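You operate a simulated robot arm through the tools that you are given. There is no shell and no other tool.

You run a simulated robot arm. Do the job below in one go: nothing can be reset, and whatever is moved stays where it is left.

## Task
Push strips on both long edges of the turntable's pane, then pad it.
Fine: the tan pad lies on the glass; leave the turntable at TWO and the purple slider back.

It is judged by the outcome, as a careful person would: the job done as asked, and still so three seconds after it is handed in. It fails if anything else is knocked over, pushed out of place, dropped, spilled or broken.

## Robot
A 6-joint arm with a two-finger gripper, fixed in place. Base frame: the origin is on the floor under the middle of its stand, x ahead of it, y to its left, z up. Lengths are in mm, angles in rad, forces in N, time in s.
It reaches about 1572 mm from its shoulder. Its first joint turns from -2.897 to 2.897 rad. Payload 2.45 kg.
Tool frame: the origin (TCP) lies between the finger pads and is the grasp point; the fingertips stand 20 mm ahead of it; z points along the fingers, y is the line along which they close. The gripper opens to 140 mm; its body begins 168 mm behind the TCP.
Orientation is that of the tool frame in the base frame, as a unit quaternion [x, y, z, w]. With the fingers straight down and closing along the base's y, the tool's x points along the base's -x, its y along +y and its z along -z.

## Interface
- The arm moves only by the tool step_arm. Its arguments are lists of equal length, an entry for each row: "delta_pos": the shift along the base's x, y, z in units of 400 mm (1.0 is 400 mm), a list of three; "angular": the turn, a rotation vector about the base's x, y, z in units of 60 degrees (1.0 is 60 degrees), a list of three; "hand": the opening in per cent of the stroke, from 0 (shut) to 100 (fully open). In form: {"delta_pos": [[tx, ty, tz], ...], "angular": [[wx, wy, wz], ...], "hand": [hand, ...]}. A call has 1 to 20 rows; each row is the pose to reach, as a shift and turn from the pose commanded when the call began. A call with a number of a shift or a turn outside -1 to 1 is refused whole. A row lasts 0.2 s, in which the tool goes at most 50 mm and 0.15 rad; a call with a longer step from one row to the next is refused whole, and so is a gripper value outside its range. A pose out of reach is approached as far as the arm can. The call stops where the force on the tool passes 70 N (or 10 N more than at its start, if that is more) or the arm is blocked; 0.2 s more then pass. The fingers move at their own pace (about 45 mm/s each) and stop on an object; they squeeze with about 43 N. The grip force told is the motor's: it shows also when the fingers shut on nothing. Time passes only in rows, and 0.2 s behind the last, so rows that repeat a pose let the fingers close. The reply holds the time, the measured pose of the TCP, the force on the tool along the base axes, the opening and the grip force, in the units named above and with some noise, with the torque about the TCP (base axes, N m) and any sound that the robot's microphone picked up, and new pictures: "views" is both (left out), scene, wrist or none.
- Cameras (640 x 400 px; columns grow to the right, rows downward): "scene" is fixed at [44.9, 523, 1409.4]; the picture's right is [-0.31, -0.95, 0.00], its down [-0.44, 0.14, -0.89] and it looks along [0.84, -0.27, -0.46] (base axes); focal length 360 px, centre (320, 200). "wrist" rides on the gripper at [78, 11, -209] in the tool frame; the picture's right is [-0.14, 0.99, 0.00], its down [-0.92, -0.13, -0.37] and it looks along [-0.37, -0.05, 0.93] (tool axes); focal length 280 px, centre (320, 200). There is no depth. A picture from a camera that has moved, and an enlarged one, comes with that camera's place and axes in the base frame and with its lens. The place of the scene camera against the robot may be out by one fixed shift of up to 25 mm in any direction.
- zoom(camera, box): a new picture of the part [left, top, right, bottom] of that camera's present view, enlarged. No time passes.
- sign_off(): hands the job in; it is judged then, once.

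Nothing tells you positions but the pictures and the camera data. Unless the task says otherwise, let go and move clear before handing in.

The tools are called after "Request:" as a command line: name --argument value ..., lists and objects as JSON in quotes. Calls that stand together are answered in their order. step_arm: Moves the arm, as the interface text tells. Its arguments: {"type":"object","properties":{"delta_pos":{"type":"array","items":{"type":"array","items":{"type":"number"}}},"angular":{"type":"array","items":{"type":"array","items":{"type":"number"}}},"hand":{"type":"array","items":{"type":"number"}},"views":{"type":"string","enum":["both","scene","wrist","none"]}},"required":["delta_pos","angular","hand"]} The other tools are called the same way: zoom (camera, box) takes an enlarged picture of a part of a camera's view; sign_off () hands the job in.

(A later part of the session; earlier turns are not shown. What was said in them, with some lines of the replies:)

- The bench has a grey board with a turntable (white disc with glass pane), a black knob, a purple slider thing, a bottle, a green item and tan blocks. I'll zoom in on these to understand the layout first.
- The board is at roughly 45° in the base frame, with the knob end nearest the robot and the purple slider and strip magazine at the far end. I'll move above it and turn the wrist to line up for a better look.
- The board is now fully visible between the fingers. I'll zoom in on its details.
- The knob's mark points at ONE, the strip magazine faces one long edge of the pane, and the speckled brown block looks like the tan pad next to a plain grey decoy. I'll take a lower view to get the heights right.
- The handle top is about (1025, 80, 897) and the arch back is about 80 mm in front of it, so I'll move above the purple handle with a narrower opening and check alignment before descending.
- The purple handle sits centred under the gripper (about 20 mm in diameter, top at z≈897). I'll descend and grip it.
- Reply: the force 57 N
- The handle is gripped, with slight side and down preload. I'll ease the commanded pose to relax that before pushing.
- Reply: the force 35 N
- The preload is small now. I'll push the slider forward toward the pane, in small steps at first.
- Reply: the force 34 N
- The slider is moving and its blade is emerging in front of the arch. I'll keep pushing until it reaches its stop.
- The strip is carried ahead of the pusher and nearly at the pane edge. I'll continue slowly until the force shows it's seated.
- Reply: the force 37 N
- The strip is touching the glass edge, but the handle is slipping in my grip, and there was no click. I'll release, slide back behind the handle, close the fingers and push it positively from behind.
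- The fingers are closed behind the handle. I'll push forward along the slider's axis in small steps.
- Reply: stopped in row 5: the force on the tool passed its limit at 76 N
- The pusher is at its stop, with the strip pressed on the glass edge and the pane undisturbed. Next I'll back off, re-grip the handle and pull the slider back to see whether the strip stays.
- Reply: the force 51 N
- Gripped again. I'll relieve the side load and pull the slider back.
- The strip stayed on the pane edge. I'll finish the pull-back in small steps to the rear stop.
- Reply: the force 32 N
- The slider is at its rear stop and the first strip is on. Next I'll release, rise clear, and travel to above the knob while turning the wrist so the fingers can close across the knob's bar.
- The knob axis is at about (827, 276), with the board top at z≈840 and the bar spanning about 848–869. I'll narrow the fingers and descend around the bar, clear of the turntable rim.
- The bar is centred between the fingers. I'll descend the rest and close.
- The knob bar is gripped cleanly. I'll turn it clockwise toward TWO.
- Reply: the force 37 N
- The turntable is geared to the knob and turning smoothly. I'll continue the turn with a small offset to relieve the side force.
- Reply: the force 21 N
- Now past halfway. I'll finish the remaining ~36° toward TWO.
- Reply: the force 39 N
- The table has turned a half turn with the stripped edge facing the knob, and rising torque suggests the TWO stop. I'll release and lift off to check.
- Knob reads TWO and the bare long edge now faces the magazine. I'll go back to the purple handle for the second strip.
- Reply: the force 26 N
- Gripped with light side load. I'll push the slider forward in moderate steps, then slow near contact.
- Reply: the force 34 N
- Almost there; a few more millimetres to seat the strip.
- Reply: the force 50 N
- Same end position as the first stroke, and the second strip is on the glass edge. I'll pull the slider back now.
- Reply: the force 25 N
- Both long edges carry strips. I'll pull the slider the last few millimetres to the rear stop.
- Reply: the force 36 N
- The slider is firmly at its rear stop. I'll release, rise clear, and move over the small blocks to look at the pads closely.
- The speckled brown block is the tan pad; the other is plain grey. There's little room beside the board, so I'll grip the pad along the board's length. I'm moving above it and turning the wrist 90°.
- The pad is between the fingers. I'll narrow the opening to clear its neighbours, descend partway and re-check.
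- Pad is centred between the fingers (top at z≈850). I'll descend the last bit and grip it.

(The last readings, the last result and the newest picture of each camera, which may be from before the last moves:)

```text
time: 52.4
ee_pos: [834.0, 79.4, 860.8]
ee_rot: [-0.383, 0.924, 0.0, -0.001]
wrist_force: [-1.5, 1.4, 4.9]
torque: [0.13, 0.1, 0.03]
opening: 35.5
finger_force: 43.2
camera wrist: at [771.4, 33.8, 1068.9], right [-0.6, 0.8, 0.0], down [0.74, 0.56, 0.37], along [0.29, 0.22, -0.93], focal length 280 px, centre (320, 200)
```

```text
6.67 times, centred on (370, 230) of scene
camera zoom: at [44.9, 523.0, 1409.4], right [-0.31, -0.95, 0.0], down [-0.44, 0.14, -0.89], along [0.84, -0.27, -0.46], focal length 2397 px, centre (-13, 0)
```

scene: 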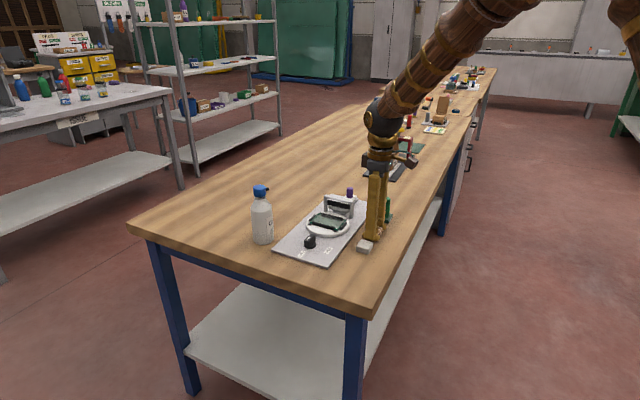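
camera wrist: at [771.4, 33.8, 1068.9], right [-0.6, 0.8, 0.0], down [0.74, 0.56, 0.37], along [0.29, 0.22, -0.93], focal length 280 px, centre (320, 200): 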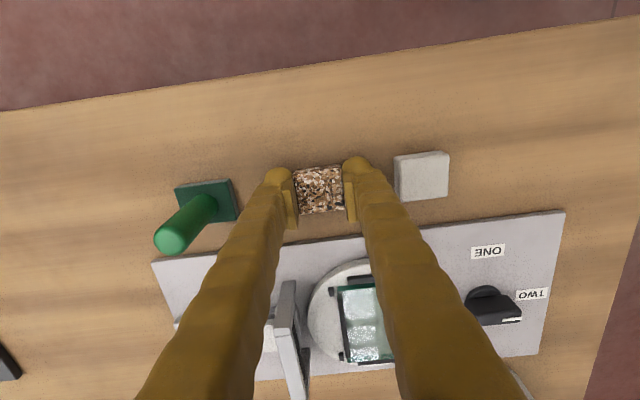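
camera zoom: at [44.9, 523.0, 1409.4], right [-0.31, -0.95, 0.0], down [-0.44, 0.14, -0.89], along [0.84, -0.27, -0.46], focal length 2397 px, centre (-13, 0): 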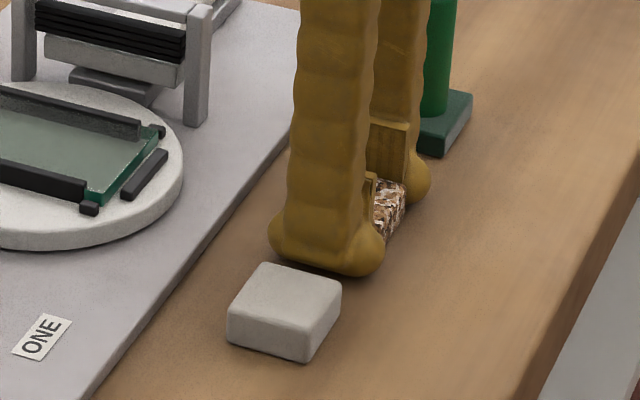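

The pad is gripped (35.5 mm wide) and level. I'll lift it, carry it above the glass and turn the wrist back so the fingers lie along the pane's long direction.

Request:
step_arm --delta_pos '[[0, 0, 0.05], [0, 0, 0.13], [0, 0, 0.21], [0, 0, 0.275], [0, 0, 0.275]]' --angular '[[0, 0, 0], [0, 0, 0], [0, 0, 0], [0, 0, 0], [0, 0, 0]]' --hand '[10, 10, 10, 10, 10]' --views "wrist"

Request:
step_arm --delta_pos '[[0.0224, 0.037, 0], [0.0448, 0.074, 0], [0.0671, 0.111, 0], [0.0895, 0.148, 0], [0.1119, 0.185, 0], [0.1343, 0.222, 0], [0.1566, 0.259, 0], [0.179, 0.296, 0], [0.179, 0.296, 0]]' --angular '[[0, 0, -0.125], [0, 0, -0.25], [0, 0, -0.375], [0, 0, -0.5], [0, 0, -0.625], [0, 0, -0.75], [0, 0, -0.875], [0, 0, -1.0], [0, 0, -1.0]]' --hand '[10, 10, 10, 10, 10, 10, 10, 10, 10]' --views "none"

Request:
step_arm --delta_pos '[[0, 0, 0], [0, 0, 0], [0, 0, 0], [0, 0, 0], [0, 0, 0], [0, 0, 0]]' --angular '[[0, 0, -0.125], [0, 0, -0.25], [0, 0, -0.375], [0, 0, -0.5], [0, 0, -0.5], [0, 0, -0.5]]' --hand '[10, 10, 10, 10, 10, 10]'

Request:
zoom --camera "wrist" --box '[240, 130, 400, 280]'

Request:
zoom --camera "scene" --box '[290, 170, 380, 260]'

```text
time: 53.6
ee_pos: [835.1, 81.1, 971.3]
ee_rot: [-0.383, 0.924, -0.001, -0.001]
wrist_force: [0.2, -0.6, -0.3]
torque: [0.0, 0.0, -0.03]
opening: 35.6
finger_force: 43.1
camera wrist: at [772.7, 34.5, 1179.6], right [-0.6, 0.8, 0.0], down [0.74, 0.56, 0.37], along [0.29, 0.22, -0.93], focal length 280 px, centre (320, 200)
```

wrist: 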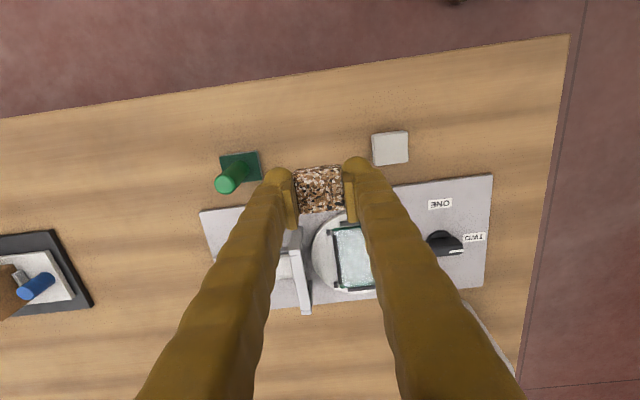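

```text
time: 55.6
ee_pos: [906.2, 199.3, 970.5]
ee_rot: [0.131, 0.991, 0.0, -0.001]
wrist_force: [0.1, -0.2, 0.3]
torque: [0.02, 0.03, 0.02]
opening: 35.8
finger_force: 42.8
```

```text
time: 57.0
ee_pos: [905.1, 198.6, 969.5]
ee_rot: [0.383, 0.924, 0.0, -0.001]
wrist_force: [0.7, 0.4, -0.3]
torque: [0.0, 0.02, -0.02]
opening: 35.6
finger_force: 42.6
camera wrist: at [859.2, 262.0, 1178.9], right [0.8, 0.6, 0.0], down [0.56, -0.74, 0.37], along [0.22, -0.29, -0.93], focal length 280 px, centre (320, 200)
```

scene: 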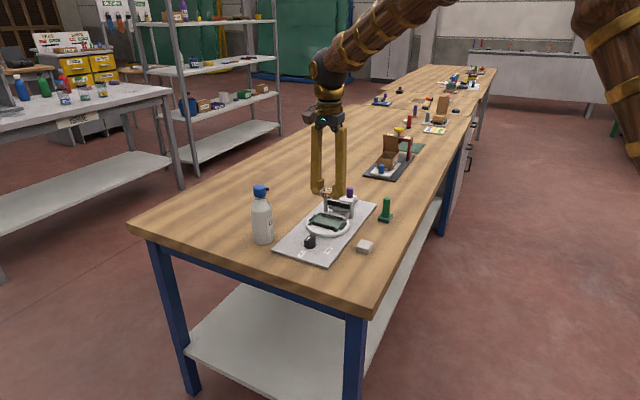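
wrist: 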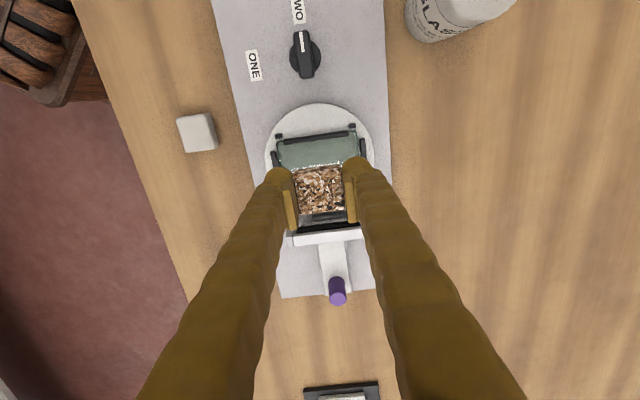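

```text
2.67 times, centred on (320, 205) of wrist
camera zoom: at [859.2, 262.0, 1178.9], right [0.8, 0.6, 0.0], down [0.56, -0.74, 0.37], along [0.22, -0.29, -0.93], focal length 748 px, centre (320, 187)
```

zoom: 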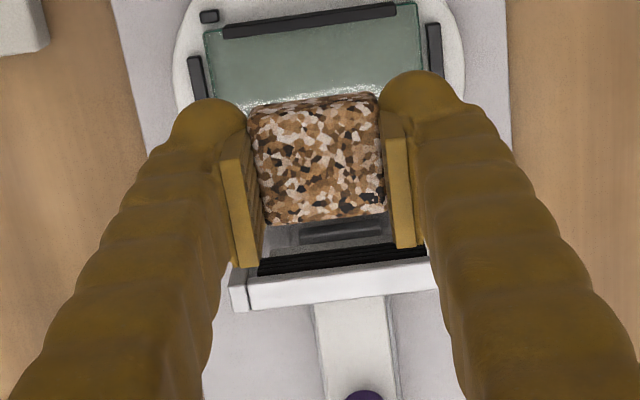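

```text
4.44 times, centred on (335, 215) of scene
camera zoom: at [44.9, 523.0, 1409.4], right [-0.31, -0.95, 0.0], down [-0.44, 0.14, -0.89], along [0.84, -0.27, -0.46], focal length 1598 px, centre (253, 133)
```

zoom: 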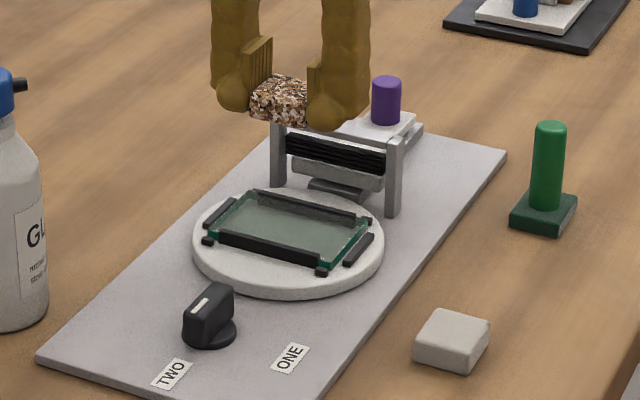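

The pad hangs centred over the glass, with about 6 mm of margin to each strip. I'll descend to just above the glass and check again.

Request:
step_arm --delta_pos '[[0, 0, -0.07], [0, 0, -0.14], [0, 0, -0.19], [0, 0, -0.19]]' --angular '[[0, 0, 0], [0, 0, 0], [0, 0, 0], [0, 0, 0]]' --hand '[10, 10, 10, 10]'

Request:
zoom --camera "wrist" --box '[240, 130, 400, 280]'

Request:
zoom --camera "scene" --box '[295, 180, 365, 250]'

```text
time: 58.0
ee_pos: [905.6, 198.3, 893.6]
ee_rot: [0.383, 0.924, -0.001, 0.0]
wrist_force: [-1.4, 0.4, -1.3]
torque: [0.0, 0.02, -0.01]
opening: 35.4
finger_force: 42.9
camera wrist: at [858.8, 262.6, 1102.9], right [0.8, 0.6, 0.0], down [0.56, -0.74, 0.37], along [0.22, -0.29, -0.93], focal length 280 px, centre (320, 200)
```

scene: 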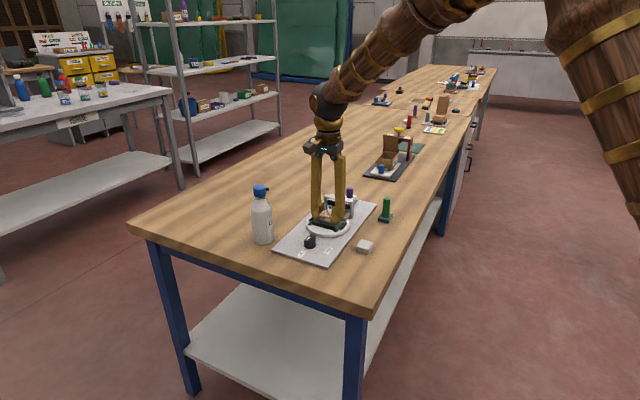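
wrist: 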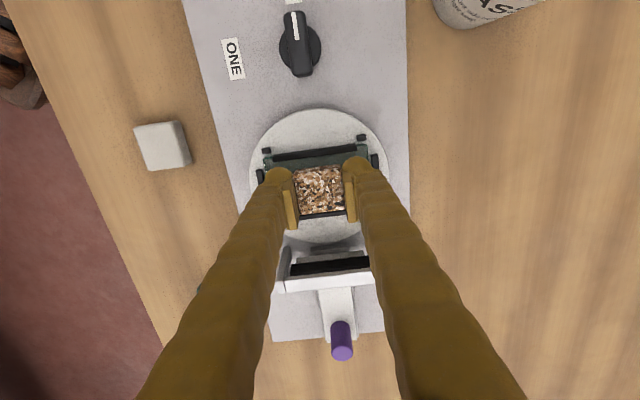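

```text
2.67 times, centred on (320, 205) of wrist
camera zoom: at [858.8, 262.6, 1102.9], right [0.8, 0.6, 0.0], down [0.56, -0.74, 0.37], along [0.22, -0.29, -0.93], focal length 748 px, centre (320, 187)
```

zoom: 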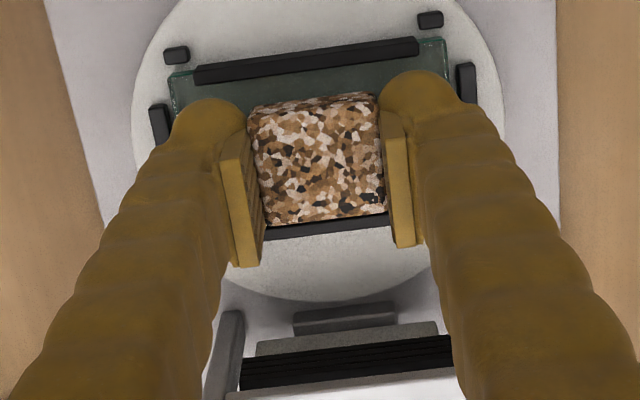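

```text
5.71 times, centred on (330, 215) of scene
camera zoom: at [44.9, 523.0, 1409.4], right [-0.31, -0.95, 0.0], down [-0.44, 0.14, -0.89], along [0.84, -0.27, -0.46], focal length 2054 px, centre (263, 114)
```

zoom: 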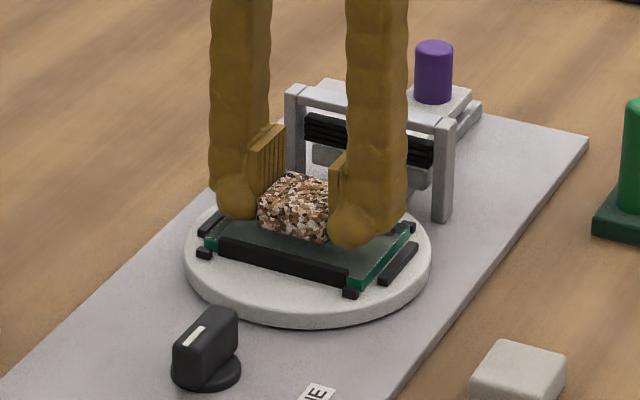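

The pad is slightly toward the near strip, so I'll shift it 3 mm toward the centre and lower it in small steps, feeling for contact.

Request:
step_arm --delta_pos '[[0.0053, -0.0053, 0], [0.0053, -0.0053, -0.008], [0.0053, -0.0053, -0.016], [0.0053, -0.0053, -0.02], [0.0053, -0.0053, -0.02]]' --angular '[[0, 0, 0], [0, 0, 0], [0, 0, 0], [0, 0, 0], [0, 0, 0]]' --hand '[10, 10, 10, 10, 10]' --views "none"

Request:
zoom --camera "scene" --box '[305, 195, 365, 245]'

Request:
zoom --camera "wrist" --box '[240, 130, 400, 280]'

```text
time: 59.2
ee_pos: [908.5, 195.5, 886.6]
ee_rot: [0.383, 0.924, 0.0, 0.0]
wrist_force: [-3.9, 2.0, 26.7]
torque: [-0.01, 0.15, 0.01]
opening: 35.4
finger_force: 43.4
```

```text
8.00 times, centred on (335, 220) of scene
camera zoom: at [44.9, 523.0, 1409.4], right [-0.31, -0.95, 0.0], down [-0.44, 0.14, -0.89], along [0.84, -0.27, -0.46], focal length 2876 px, centre (200, 40)
```

zoom: 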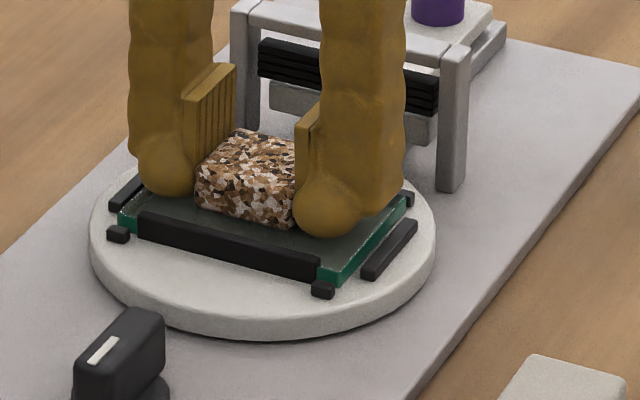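

```text
2.67 times, centred on (320, 205) of wrist
camera zoom: at [861.3, 260.3, 1096.9], right [0.8, 0.6, 0.0], down [0.56, -0.74, 0.37], along [0.22, -0.29, -0.93], focal length 748 px, centre (320, 187)
```

zoom: 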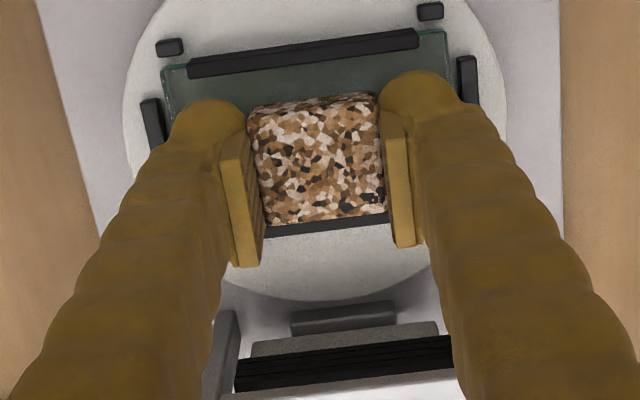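

Contact is confirmed (about 27 N), with clear margins to both strips. I'll ease off the load, open the fingers gently and check.

Request:
step_arm --delta_pos '[[0, 0, 0.0022], [0, 0, 0.0022], [0, 0, 0.0022], [0, 0, 0.0022], [0, 0, 0.0022]]' --angular '[[0, 0, 0], [0, 0, 0], [0, 0, 0], [0, 0, 0], [0, 0, 0]]' --hand '[10, 28, 33, 33, 33]'

Request:
zoom --camera "scene" --box '[305, 195, 365, 245]'

Request:
zoom --camera "wrist" --box '[240, 130, 400, 280]'

```text
time: 60.4
ee_pos: [907.7, 195.8, 887.0]
ee_rot: [0.383, 0.924, 0.001, 0.0]
wrist_force: [1.9, -2.5, 24.1]
torque: [-0.01, -0.04, -0.04]
opening: 41.7
finger_force: 0.1
camera wrist: at [861.2, 259.8, 1096.8], right [0.8, 0.6, 0.0], down [0.56, -0.74, 0.37], along [0.22, -0.29, -0.93], focal length 280 px, centre (320, 200)
```

scene: 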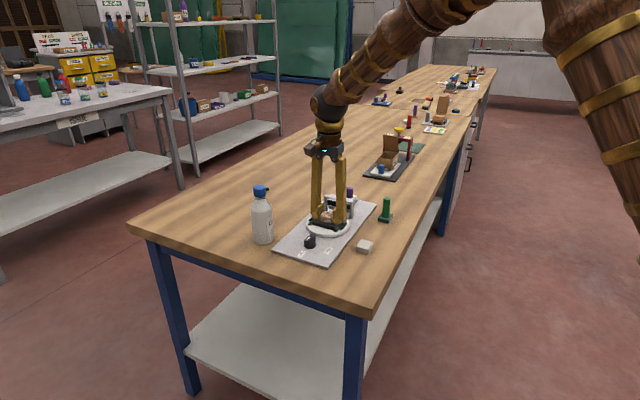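
wrist: 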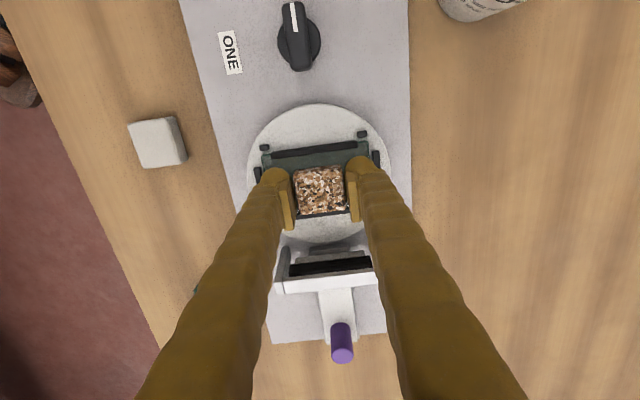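

```text
8.00 times, centred on (335, 220) of scene
camera zoom: at [44.9, 523.0, 1409.4], right [-0.31, -0.95, 0.0], down [-0.44, 0.14, -0.89], along [0.84, -0.27, -0.46], focal length 2876 px, centre (200, 40)
```

zoom: 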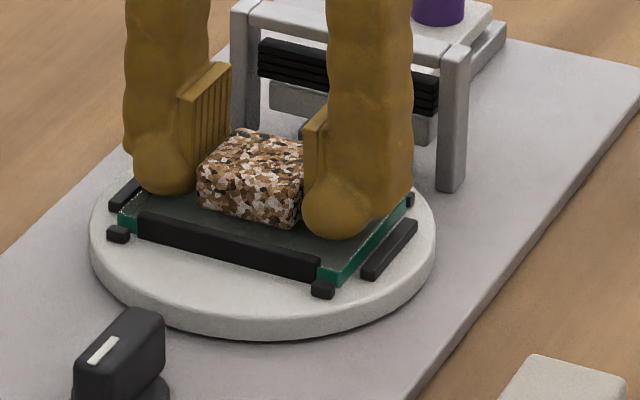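

```text
2.67 times, centred on (320, 205) of wrist
camera zoom: at [861.2, 259.8, 1096.8], right [0.8, 0.6, 0.0], down [0.56, -0.74, 0.37], along [0.22, -0.29, -0.93], focal length 748 px, centre (320, 187)
```

zoom: 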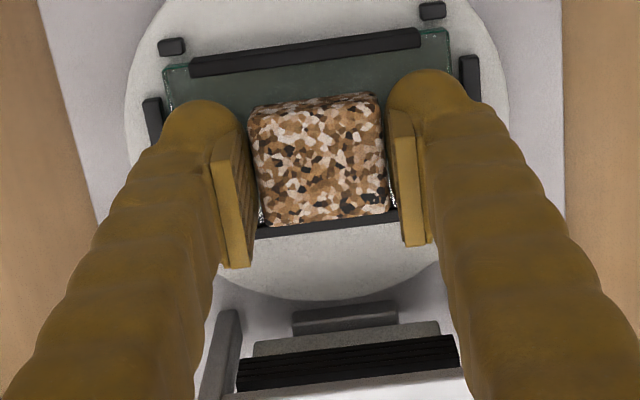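

The pad is free between the fingers, but the fingertips are still pressing on the glass, so I'll raise straight up gently.

Request:
step_arm --delta_pos '[[0, 0, 0.005], [0, 0, 0.01], [0, 0, 0.01]]' --angular '[[0, 0, 0], [0, 0, 0], [0, 0, 0]]' --hand '[33, 33, 33]' --views "none"

Request:
zoom --camera "scene" --box '[305, 195, 365, 245]'

Request:
zoom --camera "wrist" --box '[240, 130, 400, 280]'

```text
time: 61.2
ee_pos: [908.1, 195.5, 890.3]
ee_rot: [0.383, 0.924, -0.001, -0.002]
wrist_force: [-0.5, -0.4, 0.0]
torque: [0.01, 0.03, 0.0]
opening: 46.2
finger_force: 0.2
```

```text
8.00 times, centred on (335, 220) of scene
camera zoom: at [44.9, 523.0, 1409.4], right [-0.31, -0.95, 0.0], down [-0.44, 0.14, -0.89], along [0.84, -0.27, -0.46], focal length 2876 px, centre (200, 40)
```

zoom: 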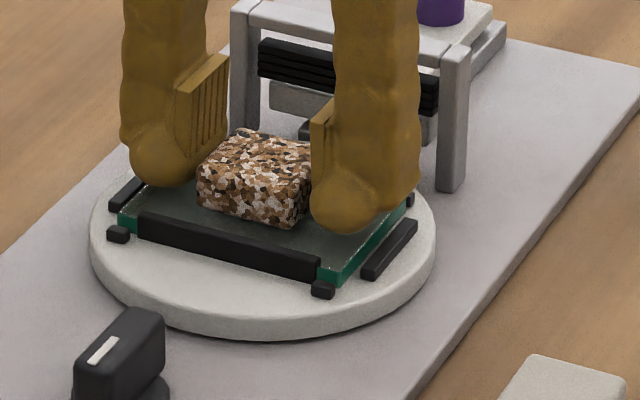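

```text
2.67 times, centred on (320, 205) of wrist
camera zoom: at [861.0, 259.2, 1100.0], right [0.8, 0.6, 0.0], down [0.56, -0.74, 0.37], along [0.22, -0.29, -0.93], focal length 748 px, centre (320, 187)
```

zoom: 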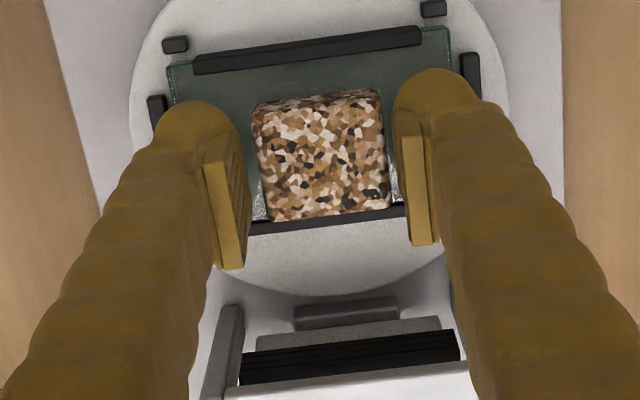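

Force is zero and the pad stays put on the glass. I'll lift straight up and clear, then inspect everything.

Request:
step_arm --delta_pos '[[0, 0, 0.02], [0, 0, 0.06], [0, 0, 0.14], [0, 0, 0.23], [0, 0, 0.32], [0, 0, 0.32]]' --angular '[[0, 0, 0], [0, 0, 0], [0, 0, 0], [0, 0, 0], [0, 0, 0], [0, 0, 0]]' --hand '[33, 33, 33, 33, 33, 33]'

Request:
step_arm --delta_pos '[[-0.06, 0.06, 0.05], [-0.12, 0.12, 0.1], [-0.18, 0.18, 0.1], [-0.24, 0.24, 0.1], [-0.24, 0.24, 0.1], [-0.24, 0.24, 0.1]]' --angular '[[0, 0, 0], [0, 0, 0], [0, 0, 0], [0, 0, 0], [0, 0, 0], [0, 0, 0]]' --hand '[80, 100, 100, 100, 100, 100]'

Request:
zoom --camera "scene" --box '[290, 180, 370, 260]'

Request:
zoom --camera "wrist" --box '[230, 100, 410, 330]'

```text
time: 62.6
ee_pos: [907.8, 196.7, 1017.8]
ee_rot: [0.383, 0.924, 0.0, -0.001]
wrist_force: [0.0, 0.6, 0.2]
torque: [0.02, 0.0, 0.02]
opening: 46.1
finger_force: 0.1
camera wrist: at [860.9, 260.8, 1227.0], right [0.8, 0.6, 0.0], down [0.56, -0.74, 0.37], along [0.22, -0.29, -0.93], focal length 280 px, centre (320, 200)
```

scene: 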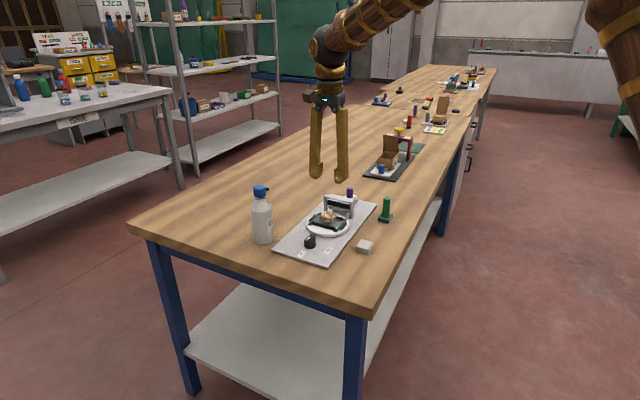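
wrist: 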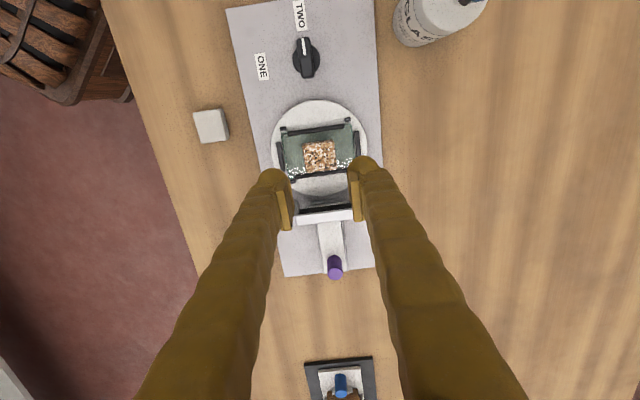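

```text
time: 64.0
ee_pos: [812.2, 290.7, 1057.9]
ee_rot: [0.382, 0.924, 0.001, -0.001]
wrist_force: [-0.6, 0.4, -1.0]
torque: [-0.04, 0.01, 0.02]
opening: 140.2
finger_force: 0.1
camera wrist: at [765.3, 355.9, 1266.6], right [0.8, 0.6, 0.0], down [0.56, -0.74, 0.37], along [0.22, -0.29, -0.93], focal length 280 px, centre (320, 200)
```

scene: 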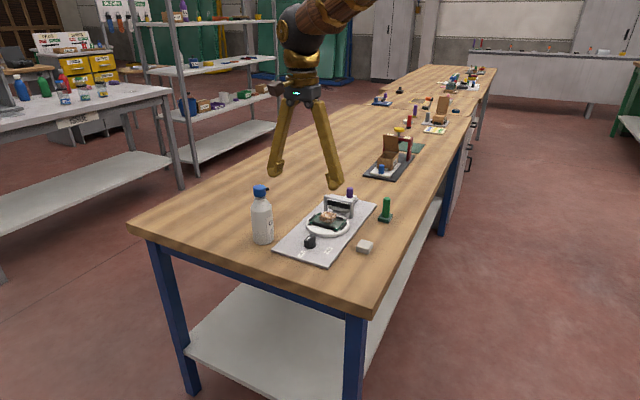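
wrist: 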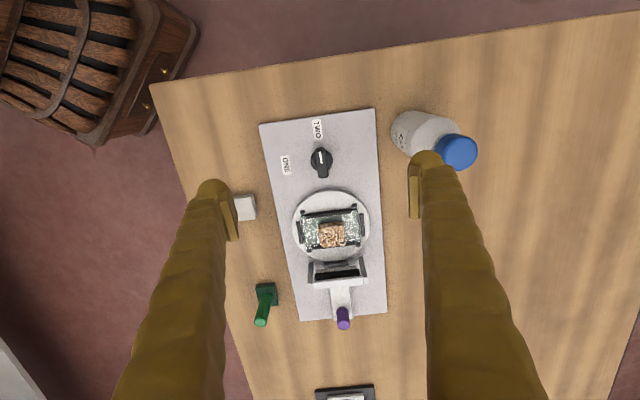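

```text
5.00 times, centred on (330, 220) of scene
camera zoom: at [44.9, 523.0, 1409.4], right [-0.31, -0.95, 0.0], down [-0.44, 0.14, -0.89], along [0.84, -0.27, -0.46], focal length 1798 px, centre (270, 100)
```

zoom: 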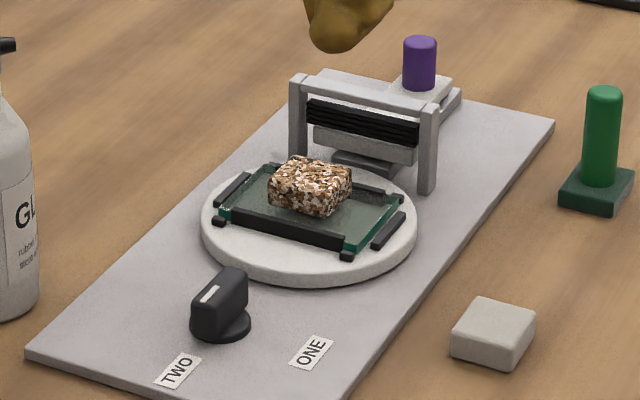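

```text
1.74 times, centred on (320, 215) of wrist
camera zoom: at [765.3, 355.9, 1266.6], right [0.8, 0.6, 0.0], down [0.56, -0.74, 0.37], along [0.22, -0.29, -0.93], focal length 488 px, centre (320, 174)
```

zoom: 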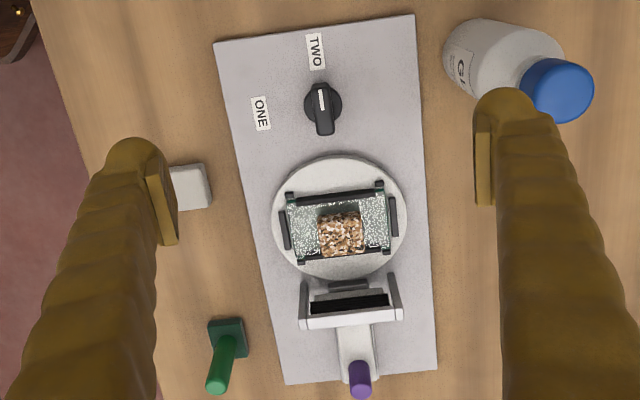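

Request:
zoom --camera "wrist" --box '[285, 185, 375, 275]'

Request:
zoom --camera "scene" --box '[305, 200, 355, 240]'

```text
4.44 times, centred on (330, 230) of wrist
camera zoom: at [765.3, 355.9, 1266.6], right [0.8, 0.6, 0.0], down [0.56, -0.74, 0.37], along [0.22, -0.29, -0.93], focal length 1246 px, centre (276, 67)
```

zoom: 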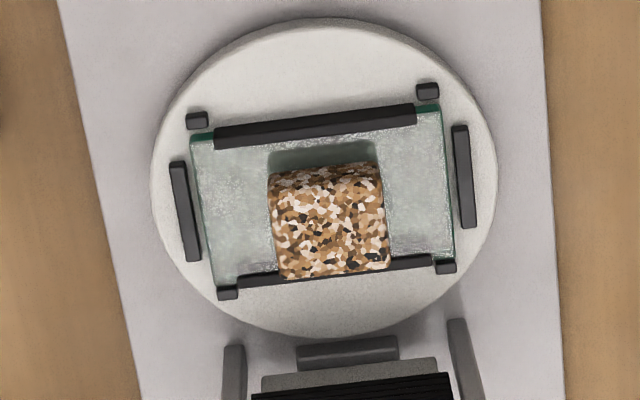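

```text
10.00 times, centred on (330, 220) of scene
camera zoom: at [44.9, 523.0, 1409.4], right [-0.31, -0.95, 0.0], down [-0.44, 0.14, -0.89], along [0.84, -0.27, -0.46], focal length 3595 px, centre (220, 0)
```

zoom: 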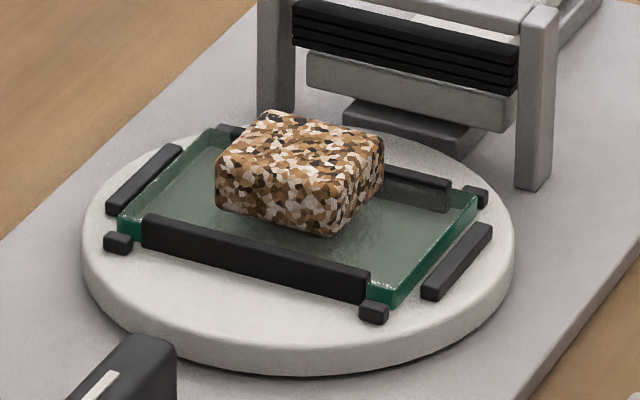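

The pad looks flat and between the strips. For certainty, I'll view it from nearly straight above before handing in.

Request:
step_arm --delta_pos '[[0.06, -0.06, 0], [0.12, -0.12, 0], [0.18, -0.18, 0], [0.24, -0.24, 0], [0.3, -0.3, 0], [0.36, -0.36, 0], [0.4066, -0.4066, 0], [0.4066, -0.4066, 0], [0.4066, -0.4066, 0]]' --angular '[[0, 0, 0], [0, 0, 0], [0, 0, 0], [0, 0, 0], [0, 0, 0], [0, 0, 0], [0, 0, 0], [0, 0, 0], [0, 0, 0]]' --hand '[100, 100, 100, 100, 100, 100, 100, 100, 100]'

Request:
zoom --camera "wrist" --box '[260, 20, 380, 160]'

Request:
zoom --camera "scene" --box '[240, 170, 410, 270]'

```text
time: 66.0
ee_pos: [973.5, 128.6, 1059.5]
ee_rot: [0.383, 0.924, 0.0, -0.001]
wrist_force: [-0.3, 0.4, -0.1]
torque: [0.0, 0.0, 0.01]
opening: 140.0
finger_force: 0.1
camera wrist: at [927.4, 193.3, 1268.8], right [0.8, 0.6, 0.0], down [0.56, -0.74, 0.37], along [0.22, -0.29, -0.93], focal length 280 px, centre (320, 200)
```

scene: 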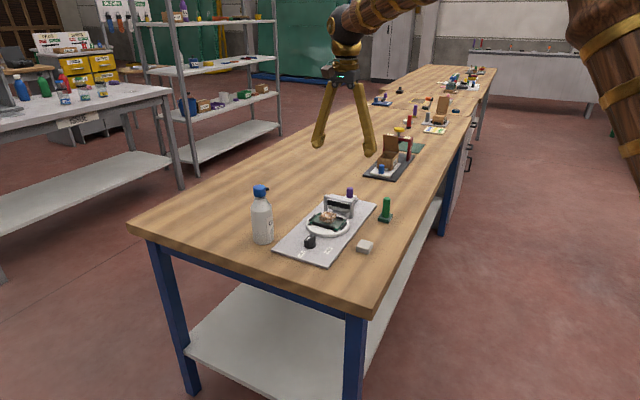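
wrist: 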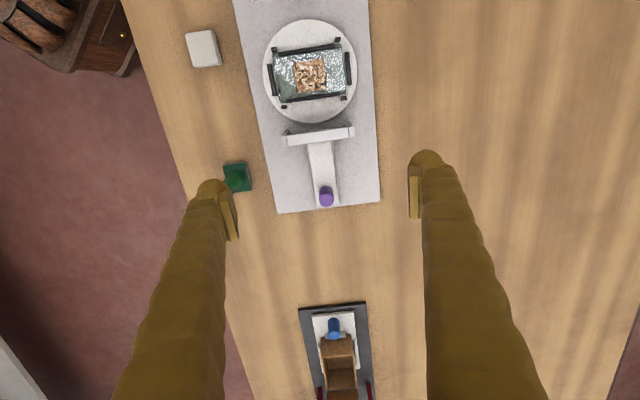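

```text
2.86 times, centred on (320, 90) of wrist
camera zoom: at [927.4, 193.3, 1268.8], right [0.8, 0.6, 0.0], down [0.56, -0.74, 0.37], along [0.22, -0.29, -0.93], focal length 801 px, centre (320, 514)
```

zoom: 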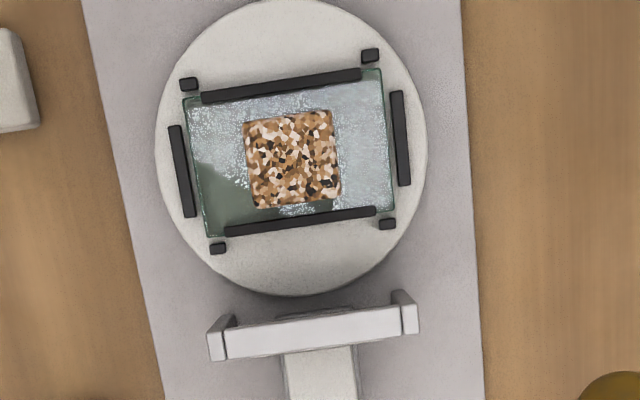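

```text
3.76 times, centred on (325, 220) of scene
camera zoom: at [44.9, 523.0, 1409.4], right [-0.31, -0.95, 0.0], down [-0.44, 0.14, -0.89], along [0.84, -0.27, -0.46], focal length 1353 px, centre (301, 125)
```

zoom: 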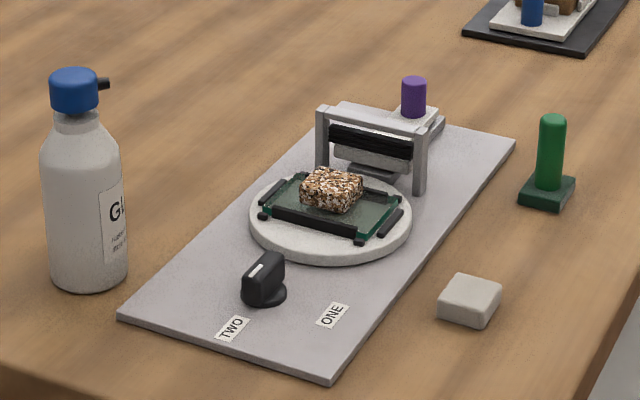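

Seen from above, the tan pad lies flat on the glass between the two strips, the knob points at TWO, and the purple slider is fully back. The bottle, grey block and green piece haven't been touched, and the arm is clear, so I'm handing in.

Request:
sign_off

```text
The job is handed in.
```

The job is done and handed in. Both long edges of the pane have a strip, and the tan pad lies flat on the glass between them.

- **Turntable:** the knob points at TWO, and the turntable made its half turn between the two strips.
- **Purple slider:** pulled back to its rear stop after each push.
- **Pad:** I took the speckled brown block as the tan pad, since the only other block was plain grey. It sits slightly nearer the magazine-side strip than dead centre, but it's fully on the glass.
- **Strips:** no click was heard when either one seated. Each stayed in place when the slider was pulled back, and both pushes ended at the same position. I pushed harder on the first (76 N) and it moved no further.

Nothing else was knocked or moved, and the gripper was left open and clear.
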